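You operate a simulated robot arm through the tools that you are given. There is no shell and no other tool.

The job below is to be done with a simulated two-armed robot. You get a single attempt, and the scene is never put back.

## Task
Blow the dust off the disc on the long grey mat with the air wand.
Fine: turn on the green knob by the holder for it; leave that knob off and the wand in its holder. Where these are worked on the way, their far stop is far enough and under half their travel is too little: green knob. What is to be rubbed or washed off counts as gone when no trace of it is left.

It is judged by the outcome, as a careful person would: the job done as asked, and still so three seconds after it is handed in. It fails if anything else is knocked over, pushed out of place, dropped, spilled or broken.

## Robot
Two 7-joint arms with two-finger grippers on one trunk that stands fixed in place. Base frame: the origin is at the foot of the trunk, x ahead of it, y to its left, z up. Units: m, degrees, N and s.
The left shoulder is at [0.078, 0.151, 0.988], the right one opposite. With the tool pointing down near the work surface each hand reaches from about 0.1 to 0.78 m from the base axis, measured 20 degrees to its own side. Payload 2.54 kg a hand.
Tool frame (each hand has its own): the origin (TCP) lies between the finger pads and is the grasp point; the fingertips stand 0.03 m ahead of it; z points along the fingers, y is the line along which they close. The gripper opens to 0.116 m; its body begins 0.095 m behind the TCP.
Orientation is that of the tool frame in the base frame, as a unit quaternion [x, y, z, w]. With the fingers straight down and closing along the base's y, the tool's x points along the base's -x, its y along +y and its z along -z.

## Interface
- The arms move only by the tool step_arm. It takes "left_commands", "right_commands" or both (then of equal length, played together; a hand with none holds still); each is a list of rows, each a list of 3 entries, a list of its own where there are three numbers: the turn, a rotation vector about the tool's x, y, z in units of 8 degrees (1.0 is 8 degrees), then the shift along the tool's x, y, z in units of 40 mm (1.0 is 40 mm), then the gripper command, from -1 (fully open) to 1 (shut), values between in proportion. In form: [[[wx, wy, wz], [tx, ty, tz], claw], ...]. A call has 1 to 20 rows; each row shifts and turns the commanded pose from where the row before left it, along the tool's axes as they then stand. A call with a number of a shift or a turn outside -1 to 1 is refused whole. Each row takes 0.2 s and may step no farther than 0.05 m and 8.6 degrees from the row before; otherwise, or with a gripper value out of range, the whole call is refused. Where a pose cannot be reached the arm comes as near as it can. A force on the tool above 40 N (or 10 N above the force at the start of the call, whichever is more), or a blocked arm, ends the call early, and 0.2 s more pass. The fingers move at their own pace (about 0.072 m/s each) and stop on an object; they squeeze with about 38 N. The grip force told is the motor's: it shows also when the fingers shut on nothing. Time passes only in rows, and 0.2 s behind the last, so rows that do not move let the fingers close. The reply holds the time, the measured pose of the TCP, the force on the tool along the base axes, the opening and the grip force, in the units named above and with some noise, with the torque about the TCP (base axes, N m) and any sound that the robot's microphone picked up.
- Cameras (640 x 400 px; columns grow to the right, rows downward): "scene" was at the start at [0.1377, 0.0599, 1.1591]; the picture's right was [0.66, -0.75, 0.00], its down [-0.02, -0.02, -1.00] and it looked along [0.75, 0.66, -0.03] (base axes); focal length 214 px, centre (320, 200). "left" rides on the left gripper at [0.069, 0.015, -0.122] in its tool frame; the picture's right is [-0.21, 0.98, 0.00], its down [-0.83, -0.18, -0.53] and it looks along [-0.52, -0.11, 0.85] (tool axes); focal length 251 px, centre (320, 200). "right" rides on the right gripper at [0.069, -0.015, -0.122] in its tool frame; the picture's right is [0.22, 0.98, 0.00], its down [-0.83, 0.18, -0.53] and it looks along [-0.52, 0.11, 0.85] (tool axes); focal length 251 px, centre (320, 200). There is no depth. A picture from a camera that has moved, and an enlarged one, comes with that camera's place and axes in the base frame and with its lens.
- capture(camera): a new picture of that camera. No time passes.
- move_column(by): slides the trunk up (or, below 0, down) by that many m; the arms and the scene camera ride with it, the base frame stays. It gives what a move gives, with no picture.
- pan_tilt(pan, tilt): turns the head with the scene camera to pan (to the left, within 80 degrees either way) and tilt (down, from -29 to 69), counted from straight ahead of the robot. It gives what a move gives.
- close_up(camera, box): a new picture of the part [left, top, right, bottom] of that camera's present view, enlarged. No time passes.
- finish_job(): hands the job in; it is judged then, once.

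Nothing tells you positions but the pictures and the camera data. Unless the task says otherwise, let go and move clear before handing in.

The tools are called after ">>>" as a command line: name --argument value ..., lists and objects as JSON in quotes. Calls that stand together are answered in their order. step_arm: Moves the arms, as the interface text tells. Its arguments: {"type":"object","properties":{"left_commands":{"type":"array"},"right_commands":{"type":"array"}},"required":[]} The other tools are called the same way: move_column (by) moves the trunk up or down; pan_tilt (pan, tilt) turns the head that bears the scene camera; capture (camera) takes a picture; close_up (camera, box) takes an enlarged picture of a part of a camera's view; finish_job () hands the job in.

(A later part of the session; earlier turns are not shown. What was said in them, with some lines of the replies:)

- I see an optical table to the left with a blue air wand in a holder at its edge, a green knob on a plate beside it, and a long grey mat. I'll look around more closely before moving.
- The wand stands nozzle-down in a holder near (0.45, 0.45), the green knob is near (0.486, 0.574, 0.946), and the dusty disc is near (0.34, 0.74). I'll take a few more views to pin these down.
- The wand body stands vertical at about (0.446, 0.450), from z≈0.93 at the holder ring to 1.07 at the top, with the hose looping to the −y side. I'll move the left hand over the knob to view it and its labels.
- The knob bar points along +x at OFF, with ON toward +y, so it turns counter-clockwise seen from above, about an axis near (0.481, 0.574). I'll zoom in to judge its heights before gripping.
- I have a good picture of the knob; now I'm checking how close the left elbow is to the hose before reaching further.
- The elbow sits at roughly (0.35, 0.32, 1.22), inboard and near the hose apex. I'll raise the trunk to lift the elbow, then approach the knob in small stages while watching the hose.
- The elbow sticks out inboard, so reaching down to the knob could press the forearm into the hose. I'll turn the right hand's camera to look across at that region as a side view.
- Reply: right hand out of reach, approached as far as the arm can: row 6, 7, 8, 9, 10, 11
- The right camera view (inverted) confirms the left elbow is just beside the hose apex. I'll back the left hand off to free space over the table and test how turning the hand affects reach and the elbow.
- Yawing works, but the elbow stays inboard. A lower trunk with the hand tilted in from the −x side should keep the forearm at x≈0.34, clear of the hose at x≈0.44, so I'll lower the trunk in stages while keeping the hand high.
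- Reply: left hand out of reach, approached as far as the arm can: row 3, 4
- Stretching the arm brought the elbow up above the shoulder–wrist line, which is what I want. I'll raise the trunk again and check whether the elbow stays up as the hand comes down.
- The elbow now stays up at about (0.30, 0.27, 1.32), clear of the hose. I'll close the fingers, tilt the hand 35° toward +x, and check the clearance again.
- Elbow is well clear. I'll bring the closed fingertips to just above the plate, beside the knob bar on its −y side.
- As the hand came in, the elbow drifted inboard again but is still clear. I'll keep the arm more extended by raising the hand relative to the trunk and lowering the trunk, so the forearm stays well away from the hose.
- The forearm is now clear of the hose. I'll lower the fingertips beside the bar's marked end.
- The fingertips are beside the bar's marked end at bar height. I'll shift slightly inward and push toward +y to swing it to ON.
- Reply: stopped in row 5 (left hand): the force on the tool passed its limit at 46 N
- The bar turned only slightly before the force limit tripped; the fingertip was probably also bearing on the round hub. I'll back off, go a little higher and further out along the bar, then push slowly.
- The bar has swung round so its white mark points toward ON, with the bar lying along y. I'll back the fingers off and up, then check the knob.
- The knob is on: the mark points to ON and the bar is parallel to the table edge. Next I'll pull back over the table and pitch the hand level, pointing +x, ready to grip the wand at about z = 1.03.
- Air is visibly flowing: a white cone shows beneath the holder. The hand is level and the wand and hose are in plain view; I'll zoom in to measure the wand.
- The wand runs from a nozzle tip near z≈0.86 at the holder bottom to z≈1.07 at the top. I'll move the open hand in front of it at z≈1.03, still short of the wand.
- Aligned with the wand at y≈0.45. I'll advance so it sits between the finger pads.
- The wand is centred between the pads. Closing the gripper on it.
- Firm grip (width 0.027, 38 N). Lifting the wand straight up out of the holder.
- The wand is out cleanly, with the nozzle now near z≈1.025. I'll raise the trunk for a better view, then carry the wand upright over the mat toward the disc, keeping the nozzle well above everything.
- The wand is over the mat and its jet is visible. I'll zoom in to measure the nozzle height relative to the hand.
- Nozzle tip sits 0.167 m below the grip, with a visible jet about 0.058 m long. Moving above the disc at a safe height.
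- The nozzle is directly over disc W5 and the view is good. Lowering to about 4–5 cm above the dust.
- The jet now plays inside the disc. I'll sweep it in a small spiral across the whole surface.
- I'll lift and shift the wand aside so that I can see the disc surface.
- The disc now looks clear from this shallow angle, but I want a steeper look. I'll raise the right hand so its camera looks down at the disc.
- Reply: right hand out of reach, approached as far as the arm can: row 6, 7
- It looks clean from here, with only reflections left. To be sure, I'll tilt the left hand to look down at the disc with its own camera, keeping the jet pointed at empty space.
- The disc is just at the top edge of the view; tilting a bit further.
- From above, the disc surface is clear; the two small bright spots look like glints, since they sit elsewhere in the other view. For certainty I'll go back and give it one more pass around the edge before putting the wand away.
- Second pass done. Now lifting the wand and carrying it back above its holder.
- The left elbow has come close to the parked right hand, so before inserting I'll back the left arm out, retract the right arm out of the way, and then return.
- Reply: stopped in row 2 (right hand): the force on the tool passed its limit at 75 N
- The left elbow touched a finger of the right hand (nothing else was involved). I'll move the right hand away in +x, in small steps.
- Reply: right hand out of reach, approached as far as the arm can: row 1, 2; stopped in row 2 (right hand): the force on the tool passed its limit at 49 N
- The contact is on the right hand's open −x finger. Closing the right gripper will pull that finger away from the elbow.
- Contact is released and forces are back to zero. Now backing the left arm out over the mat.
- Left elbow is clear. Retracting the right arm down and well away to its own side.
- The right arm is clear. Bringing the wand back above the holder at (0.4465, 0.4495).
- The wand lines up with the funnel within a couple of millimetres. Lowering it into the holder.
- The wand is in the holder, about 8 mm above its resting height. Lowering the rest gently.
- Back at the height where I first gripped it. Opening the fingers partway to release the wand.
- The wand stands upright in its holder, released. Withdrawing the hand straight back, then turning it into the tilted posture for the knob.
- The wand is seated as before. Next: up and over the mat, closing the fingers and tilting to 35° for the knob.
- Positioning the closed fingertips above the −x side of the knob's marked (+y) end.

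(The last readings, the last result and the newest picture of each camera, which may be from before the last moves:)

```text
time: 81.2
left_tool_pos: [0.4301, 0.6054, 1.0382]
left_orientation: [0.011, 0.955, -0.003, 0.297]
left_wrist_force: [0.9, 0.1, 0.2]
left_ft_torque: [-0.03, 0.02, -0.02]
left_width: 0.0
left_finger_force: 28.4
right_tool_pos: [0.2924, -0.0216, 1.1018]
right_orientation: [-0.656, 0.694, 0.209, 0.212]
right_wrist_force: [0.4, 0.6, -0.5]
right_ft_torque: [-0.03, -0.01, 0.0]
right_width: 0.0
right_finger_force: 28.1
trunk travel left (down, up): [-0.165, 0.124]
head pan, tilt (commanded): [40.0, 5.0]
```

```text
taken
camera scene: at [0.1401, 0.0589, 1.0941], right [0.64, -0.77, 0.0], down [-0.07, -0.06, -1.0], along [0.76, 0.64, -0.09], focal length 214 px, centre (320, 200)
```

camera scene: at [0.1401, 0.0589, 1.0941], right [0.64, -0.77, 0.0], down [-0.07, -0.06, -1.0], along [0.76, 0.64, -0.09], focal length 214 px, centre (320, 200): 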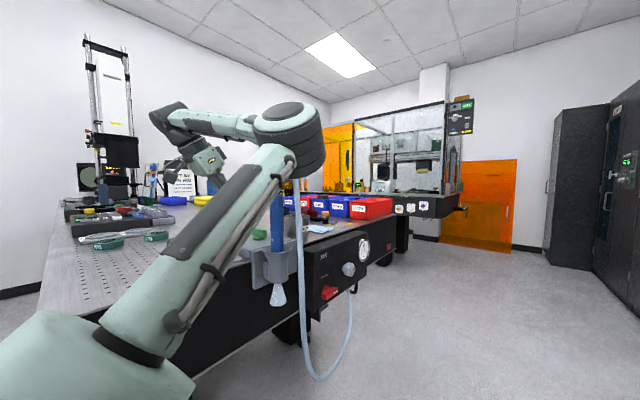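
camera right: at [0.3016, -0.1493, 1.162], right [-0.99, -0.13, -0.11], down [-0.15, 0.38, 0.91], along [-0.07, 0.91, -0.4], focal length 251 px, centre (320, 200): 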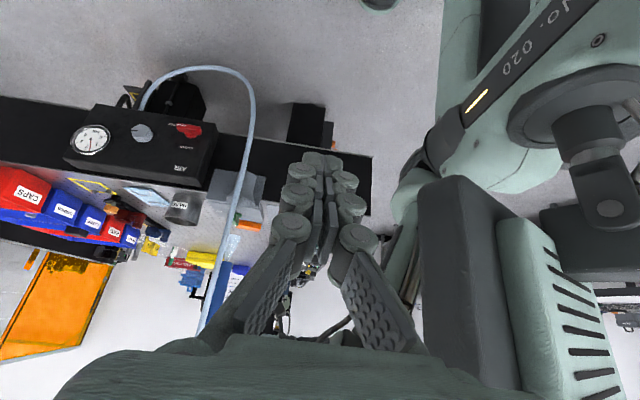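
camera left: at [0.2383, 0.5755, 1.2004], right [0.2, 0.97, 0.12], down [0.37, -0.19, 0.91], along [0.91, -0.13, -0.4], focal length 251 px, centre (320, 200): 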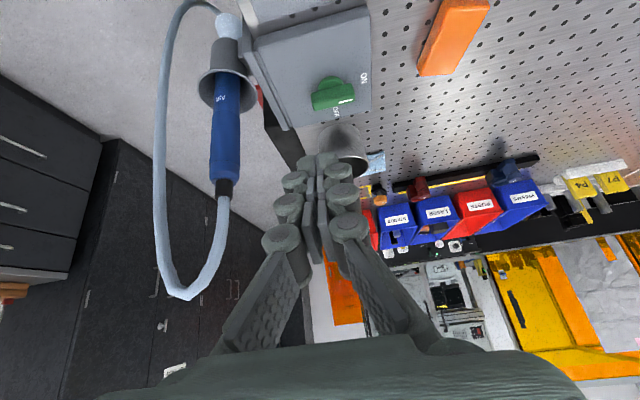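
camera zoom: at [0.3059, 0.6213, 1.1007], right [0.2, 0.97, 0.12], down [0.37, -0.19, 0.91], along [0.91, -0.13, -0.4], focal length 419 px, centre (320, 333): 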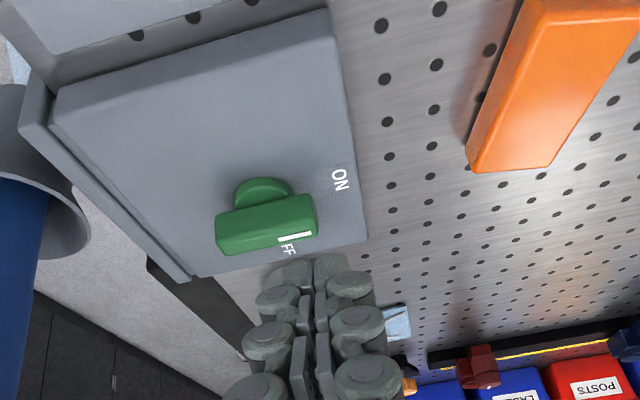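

>>> step_arm --left_commands '[[[0, 0, 0], [0.487, 0, 0.71], 1], [[0, 0, 0], [0.487, 0, 0.71], 1], [[0, 0, 0], [0, 0, 0], 1]]'

>>> close_up --camera "left" --box '[200, 40, 440, 240]'

```text
time: 82.0
left_tool_pos: [0.4288, 0.6039, 0.9715]
left_orientation: [0.011, 0.955, -0.002, 0.298]
left_wrist_force: [1.1, -0.5, 0.2]
left_ft_torque: [-0.02, -0.01, -0.03]
left_width: 0.0002
left_finger_force: 28.6
right_tool_pos: [0.2929, -0.0221, 1.1013]
right_orientation: [-0.656, 0.693, 0.21, 0.212]
right_wrist_force: [-1.0, 0.7, -1.0]
right_ft_torque: [0.01, -0.01, -0.01]
right_width: 0.0
right_finger_force: 28.5
trunk travel left (down, up): [-0.165, 0.124]
head pan, tilt (commanded): [40.0, 5.0]
```

```text
2.00 times, centred on (320, 140) of left
camera zoom: at [0.3049, 0.6204, 1.033], right [0.2, 0.97, 0.12], down [0.37, -0.19, 0.91], along [0.91, -0.13, -0.4], focal length 503 px, centre (320, 320)
```

zoom: 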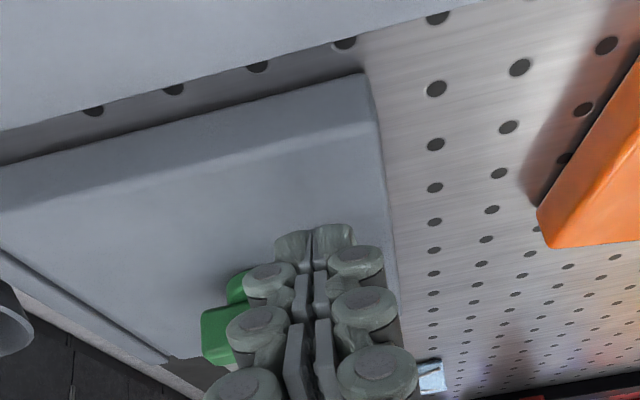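

The fingertips are at bar height just behind the marked end. Pushing slowly toward +x to swing the knob back to OFF.

>>> step_arm --left_commands '[[[0, 0, 0], [-0.124, 0, 0.085], 1], [[0, 0, 0], [-0.124, 0, 0.085], 1], [[0, 0, 0], [-0.124, 0, 0.085], 1], [[0, 0, 0], [-0.124, 0, 0.085], 1], [[0, 0, 0], [-0.124, 0, 0.085], 1], [[0, 0, 0], [-0.124, 0, 0.085], 1], [[0, 0, 0], [-0.124, 0, 0.085], 1], [[0, 0, 0], [0, 0, 0], 1]]'

>>> close_up --camera "left" --box '[200, 0, 440, 240]'

>>> close_up --camera "scene" --box '[220, 200, 340, 320]'

```text
time: 83.8
left_tool_pos: [0.4738, 0.6032, 0.9723]
left_orientation: [0.011, 0.955, -0.003, 0.297]
left_wrist_force: [-0.5, 0.9, -0.1]
left_ft_torque: [0.02, 0.02, -0.02]
left_width: 0.0
left_finger_force: 28.7
right_tool_pos: [0.2922, -0.022, 1.102]
right_orientation: [-0.656, 0.693, 0.21, 0.212]
right_wrist_force: [-0.1, -0.2, -0.3]
right_ft_torque: [0.0, -0.01, -0.02]
right_width: 0.0001
right_finger_force: 28.8
trunk travel left (down, up): [-0.165, 0.124]
head pan, tilt (commanded): [40.0, 5.0]
```

```text
1.67 times, centred on (320, 120) of left
camera zoom: at [0.3489, 0.6187, 1.0335], right [0.2, 0.97, 0.12], down [0.37, -0.19, 0.91], along [0.91, -0.14, -0.4], focal length 419 px, centre (320, 333)
```

zoom: 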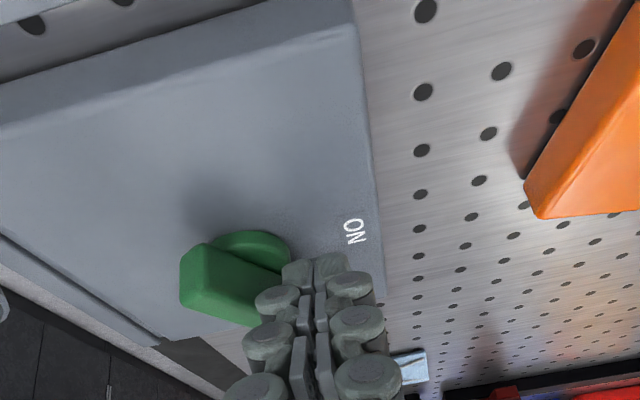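

```text
3.33 times, centred on (280, 260) of scene
camera zoom: at [0.1401, 0.0588, 1.0941], right [0.64, -0.77, 0.0], down [-0.07, -0.06, -1.0], along [0.76, 0.64, -0.09], focal length 715 px, centre (453, 0)
```

zoom: 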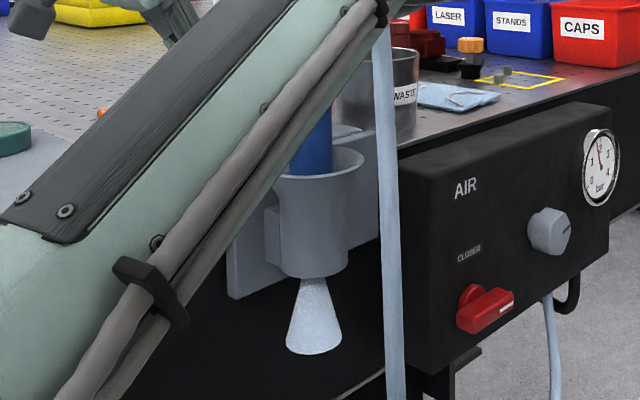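

The bar is turning back; the air is still on. Continuing the push.

>>> step_arm --left_commands '[[[0, 0, 0], [-0.124, 0, 0.085], 1], [[0, 0, 0], [-0.124, 0, 0.085], 1], [[0, 0, 0], [-0.124, 0, 0.085], 1], [[0, 0, 0], [-0.124, 0, 0.085], 1], [[0, 0, 0], [0, 0, 0], 1]]'

>>> close_up --camera "left" --box '[200, 0, 440, 240]'

>>> close_up --camera "scene" --box '[220, 200, 340, 320]'

```text
time: 85.0
left_tool_pos: [0.496, 0.6025, 0.9717]
left_orientation: [0.011, 0.955, -0.003, 0.297]
left_wrist_force: [0.3, 0.1, -0.9]
left_ft_torque: [0.03, 0.04, 0.03]
left_width: 0.0
left_finger_force: 29.1
right_tool_pos: [0.2928, -0.0218, 1.1009]
right_orientation: [-0.656, 0.694, 0.209, 0.212]
right_wrist_force: [-0.1, 0.4, -0.5]
right_ft_torque: [0.02, 0.02, -0.03]
right_width: 0.0001
right_finger_force: 28.8
trunk travel left (down, up): [-0.165, 0.124]
head pan, tilt (commanded): [40.0, 5.0]
```

```text
1.67 times, centred on (320, 120) of left
camera zoom: at [0.3718, 0.6187, 1.0337], right [0.2, 0.97, 0.12], down [0.37, -0.19, 0.91], along [0.91, -0.13, -0.4], focal length 419 px, centre (320, 333)
```

zoom: 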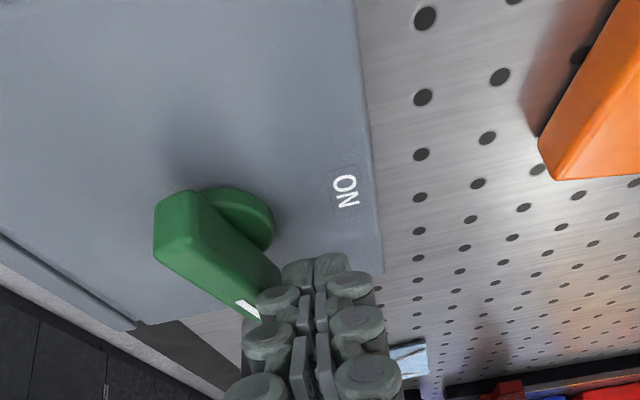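

```text
3.33 times, centred on (280, 260) of scene
camera zoom: at [0.1401, 0.0588, 1.0941], right [0.64, -0.77, 0.0], down [-0.07, -0.06, -1.0], along [0.76, 0.64, -0.09], focal length 715 px, centre (453, 0)
```

zoom: 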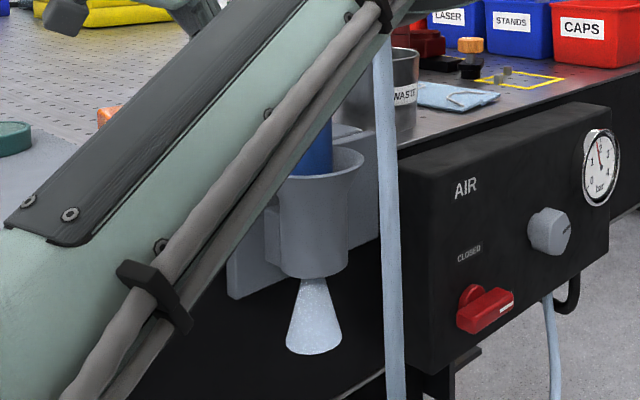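

The knob is about two-thirds of the way back. Now I'll push its marked end toward −y to bring it fully to OFF.

>>> step_arm --left_commands '[[[0, 0, 0], [0, -0.1, 0], 1], [[0, 0, 0], [0, -0.1, 0], 1], [[0, 0, 0], [0, -0.1, 0], 1], [[0, 0, 0], [0, -0.1, 0], 1], [[0, 0, 0], [0, 0, 0], 1]]'

>>> close_up --camera "left" --box '[200, 0, 440, 240]'

>>> close_up --camera "scene" --box '[220, 200, 340, 320]'

```text
time: 85.8
left_tool_pos: [0.4946, 0.5969, 0.9721]
left_orientation: [0.007, 0.954, 0.007, 0.3]
left_wrist_force: [2.1, 11.8, 1.7]
left_ft_torque: [0.15, -0.06, 0.1]
left_width: 0.0
left_finger_force: 28.7
right_tool_pos: [0.2922, -0.0212, 1.1005]
right_orientation: [-0.655, 0.694, 0.209, 0.212]
right_wrist_force: [-0.2, -0.9, 0.6]
right_ft_torque: [0.01, 0.06, 0.01]
right_width: 0.0
right_finger_force: 29.0
trunk travel left (down, up): [-0.165, 0.124]
head pan, tilt (commanded): [40.0, 5.0]
stopped in row 4 (left hand): the force on the tool passed its limit at 43 N (the readings are from after the stop); the commanded pose is now the measured one
```

```text
1.67 times, centred on (320, 120) of left
camera zoom: at [0.3702, 0.6107, 1.0349], right [0.18, 0.97, 0.14], down [0.37, -0.2, 0.91], along [0.91, -0.12, -0.4], focal length 419 px, centre (320, 333)
```

zoom: 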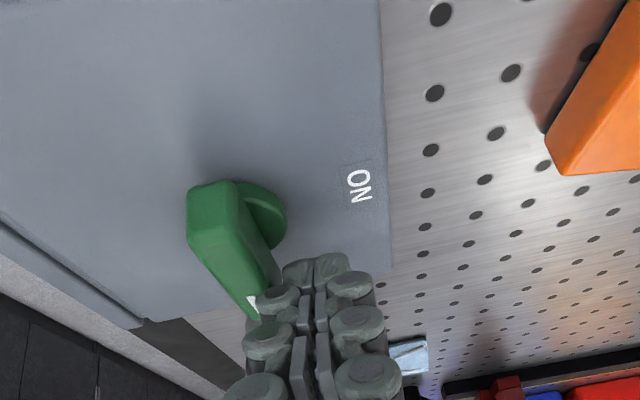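

```text
3.33 times, centred on (280, 260) of scene
camera zoom: at [0.1403, 0.0596, 1.0938], right [0.64, -0.77, 0.0], down [-0.07, -0.06, -1.0], along [0.76, 0.64, -0.09], focal length 715 px, centre (453, 0)
```

zoom: 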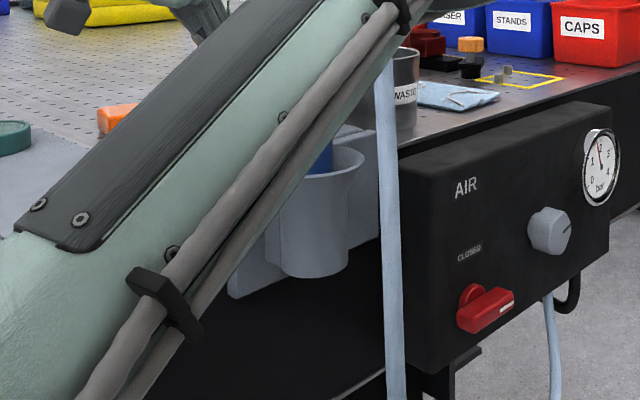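

The jet has stopped, so the air is off, but the knob is still about 20–25° short of its OFF stop. I'll lift clear, open the fingers, and look before squaring the bar up by gripping it.

>>> step_arm --left_commands '[[[0, 0, 0], [0, 0.2, 0], 1], [[0, 0, 0], [-0.43, 0, -0.615], 1], [[0, 0, 0], [-0.43, 0, -0.615], 1], [[0, 0, 0], [0.32, -0.37, -0.222], 0.5], [[0, 0, 0], [0.32, -0.37, -0.222], 0.1], [[0, 0, 0], [0, 0, 0], 0.1], [[0, 0, 0], [0, 0, 0], 0.1]]'

>>> capture --camera "left"

>>> close_up --camera "left" --box '[220, 0, 420, 180]'

>>> close_up --camera "scene" --box '[220, 180, 340, 320]'

```text
time: 87.4
left_tool_pos: [0.4639, 0.5714, 1.0347]
left_orientation: [0.008, 0.954, 0.005, 0.3]
left_wrist_force: [-0.7, 0.0, -0.2]
left_ft_torque: [-0.04, -0.01, -0.01]
left_width: 0.052
left_finger_force: 0.0
right_tool_pos: [0.2929, -0.0221, 1.1016]
right_orientation: [-0.656, 0.694, 0.209, 0.212]
right_wrist_force: [0.0, -0.4, 0.2]
right_ft_torque: [-0.01, -0.03, -0.04]
right_width: 0.0
right_finger_force: 28.6
trunk travel left (down, up): [-0.165, 0.124]
head pan, tilt (commanded): [40.0, 5.0]
```

```text
taken
camera left: at [0.3394, 0.5858, 1.0958], right [0.19, 0.97, 0.14], down [0.37, -0.2, 0.91], along [0.91, -0.12, -0.4], focal length 251 px, centre (320, 200)
```

left: 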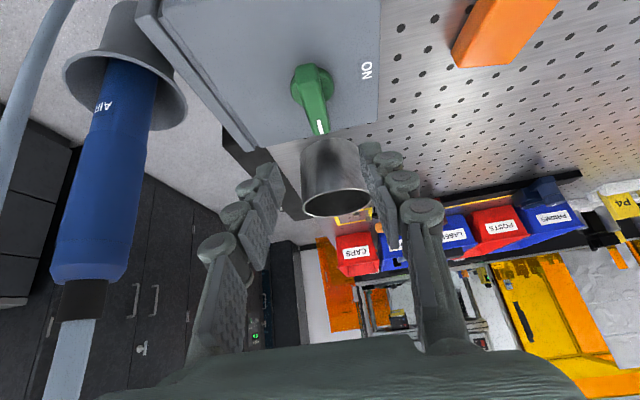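

```text
2.22 times, centred on (320, 90) of left
camera zoom: at [0.3394, 0.5858, 1.0958], right [0.19, 0.97, 0.14], down [0.37, -0.2, 0.91], along [0.91, -0.12, -0.4], focal length 559 px, centre (320, 444)
```

zoom: 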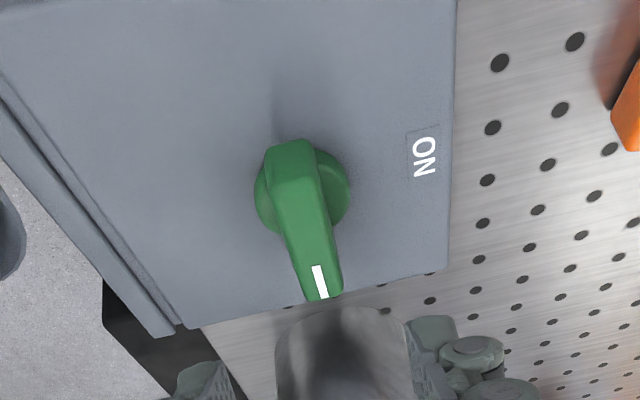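

```text
2.86 times, centred on (280, 250) of scene
camera zoom: at [0.1401, 0.0588, 1.0941], right [0.64, -0.77, 0.0], down [-0.07, -0.06, -1.0], along [0.76, 0.64, -0.09], focal length 613 px, centre (434, 57)
```

zoom: 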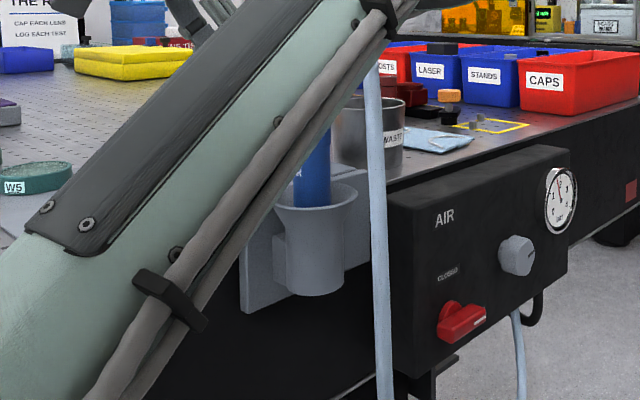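

The bar is actually fully back over the OFF label, parallel to its starting position (that was its stop), and the jet is off. I'll withdraw the hand upward and inspect everything.

>>> step_arm --left_commands '[[[0, 0, 0], [0.04, 0.15, -0.82], 0.1], [[0, 0, 0], [0.04, 0.15, -0.82], 0.1], [[0, 0, 0], [0.04, 0.15, -0.82], 0.1], [[0, 0, 0], [0.04, 0.15, -0.82], 0.1], [[0, 0, 0], [0.04, 0.15, -0.82], 0.1], [[0, 1, 0], [0, 0, 0], 0.1], [[0, 1, 0], [0, 0, 0], 0.1], [[0, 1, 0], [0, 0, 0], 0.1], [[0, 1, 0], [0, 0, 0], 0.1], [[0, 0.4, 0], [0, 0, 0], 0.1], [[0, 0, 0], [0, 0, 0], 0.1]]'

>>> capture --camera "left"

>>> capture --camera "scene"

```text
time: 89.8
left_tool_pos: [0.3646, 0.596, 1.1661]
left_orientation: [0.008, 1.0, 0.005, 0.012]
left_wrist_force: [0.2, -0.6, -0.1]
left_ft_torque: [0.0, -0.02, 0.01]
left_width: 0.0522
left_finger_force: 0.0
left hand out of reach, approached as far as the arm can: row 10
right_tool_pos: [0.2923, -0.0226, 1.1023]
right_orientation: [-0.655, 0.694, 0.21, 0.212]
right_wrist_force: [0.3, 0.1, -0.3]
right_ft_torque: [0.03, -0.03, 0.01]
right_width: 0.0
right_finger_force: 28.8
trunk travel left (down, up): [-0.165, 0.124]
head pan, tilt (commanded): [40.0, 5.0]
```

```text
taken
camera left: at [0.2937, 0.6095, 1.2867], right [0.23, 0.97, 0.02], down [0.81, -0.2, 0.55], along [0.54, -0.11, -0.83], focal length 251 px, centre (320, 200)
```

left: 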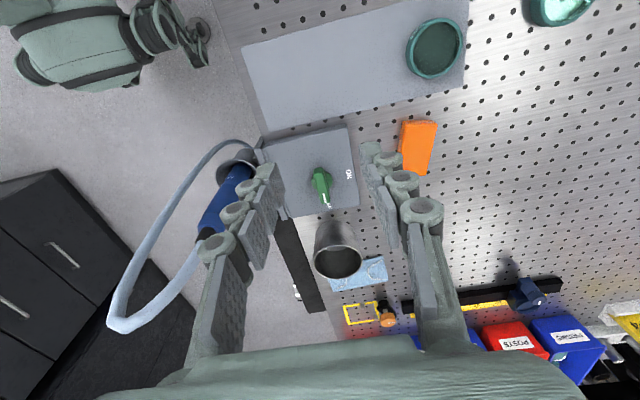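

```text
taken
camera scene: at [0.1401, 0.0588, 1.0941], right [0.64, -0.77, 0.0], down [-0.07, -0.06, -1.0], along [0.76, 0.64, -0.09], focal length 214 px, centre (320, 200)
```

scene: 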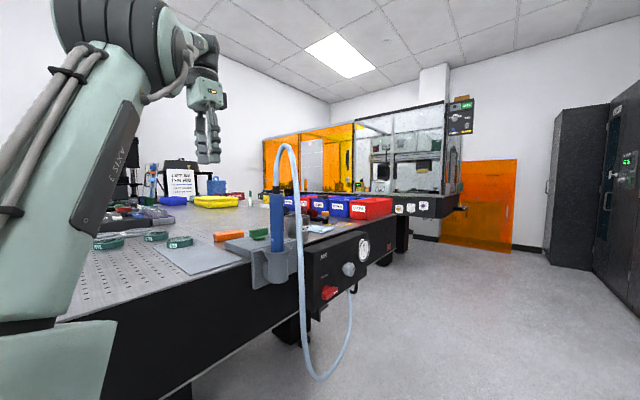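

>>> close_up --camera "left" --box '[390, 0, 480, 90]'

>>> close_up --camera "left" --box '[190, 110, 380, 270]'

>>> close_up --camera "scene" --box '[140, 140, 400, 320]'

```text
4.44 times, centred on (435, 45) of left
camera zoom: at [0.2937, 0.6095, 1.2867], right [0.23, 0.97, 0.02], down [0.81, -0.2, 0.55], along [0.54, -0.11, -0.83], focal length 1118 px, centre (-191, 889)
```

zoom: 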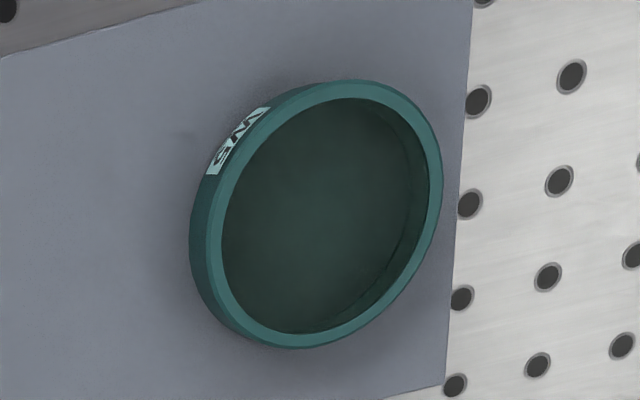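

```text
2.50 times, centred on (285, 190) of left
camera zoom: at [0.2937, 0.6095, 1.2867], right [0.23, 0.97, 0.02], down [0.81, -0.2, 0.55], along [0.54, -0.11, -0.83], focal length 629 px, centre (408, 225)
```

zoom: 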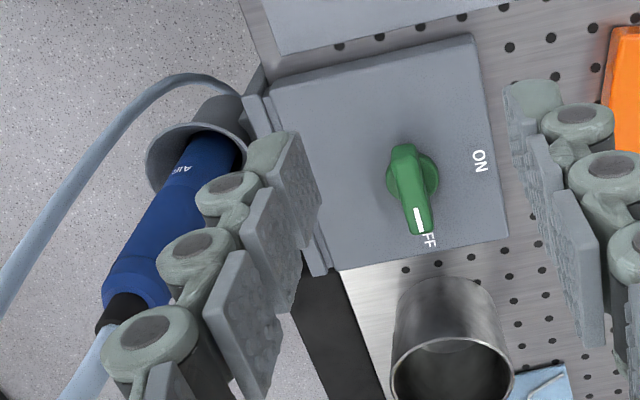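

```text
2.22 times, centred on (270, 230) of scene
camera zoom: at [0.1401, 0.0588, 1.0941], right [0.64, -0.77, 0.0], down [-0.07, -0.06, -1.0], along [0.76, 0.64, -0.09], focal length 477 px, centre (431, 133)
```

zoom: 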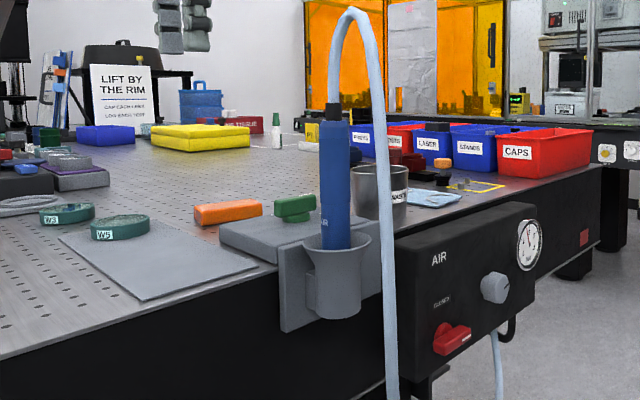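

The disc is fully clear from above, the knob points to OFF with no jet, and the wand stands in its holder. Everything else is where it was and both hands are clear, so I'm handing the job in.

>>> finish_job

```text
The job is handed in.
```

The dust is off disc W5, and I've handed the job in. Close-ups from above after blowing show the glass clear.

- **Air:** I turned the green knob to its ON stop. Afterwards I turned it back to OFF, and the jet has stopped.
- **Wand:** It's back upright in its holder and released.
- **Contact along the way:** While I was putting the wand back, the left elbow bumped a finger of the parked right hand. It didn't touch anything else, and I moved the right arm clear before carrying on.
- **Rest of the scene:** In the final pictures nothing on the table has moved, and both hands are clear.
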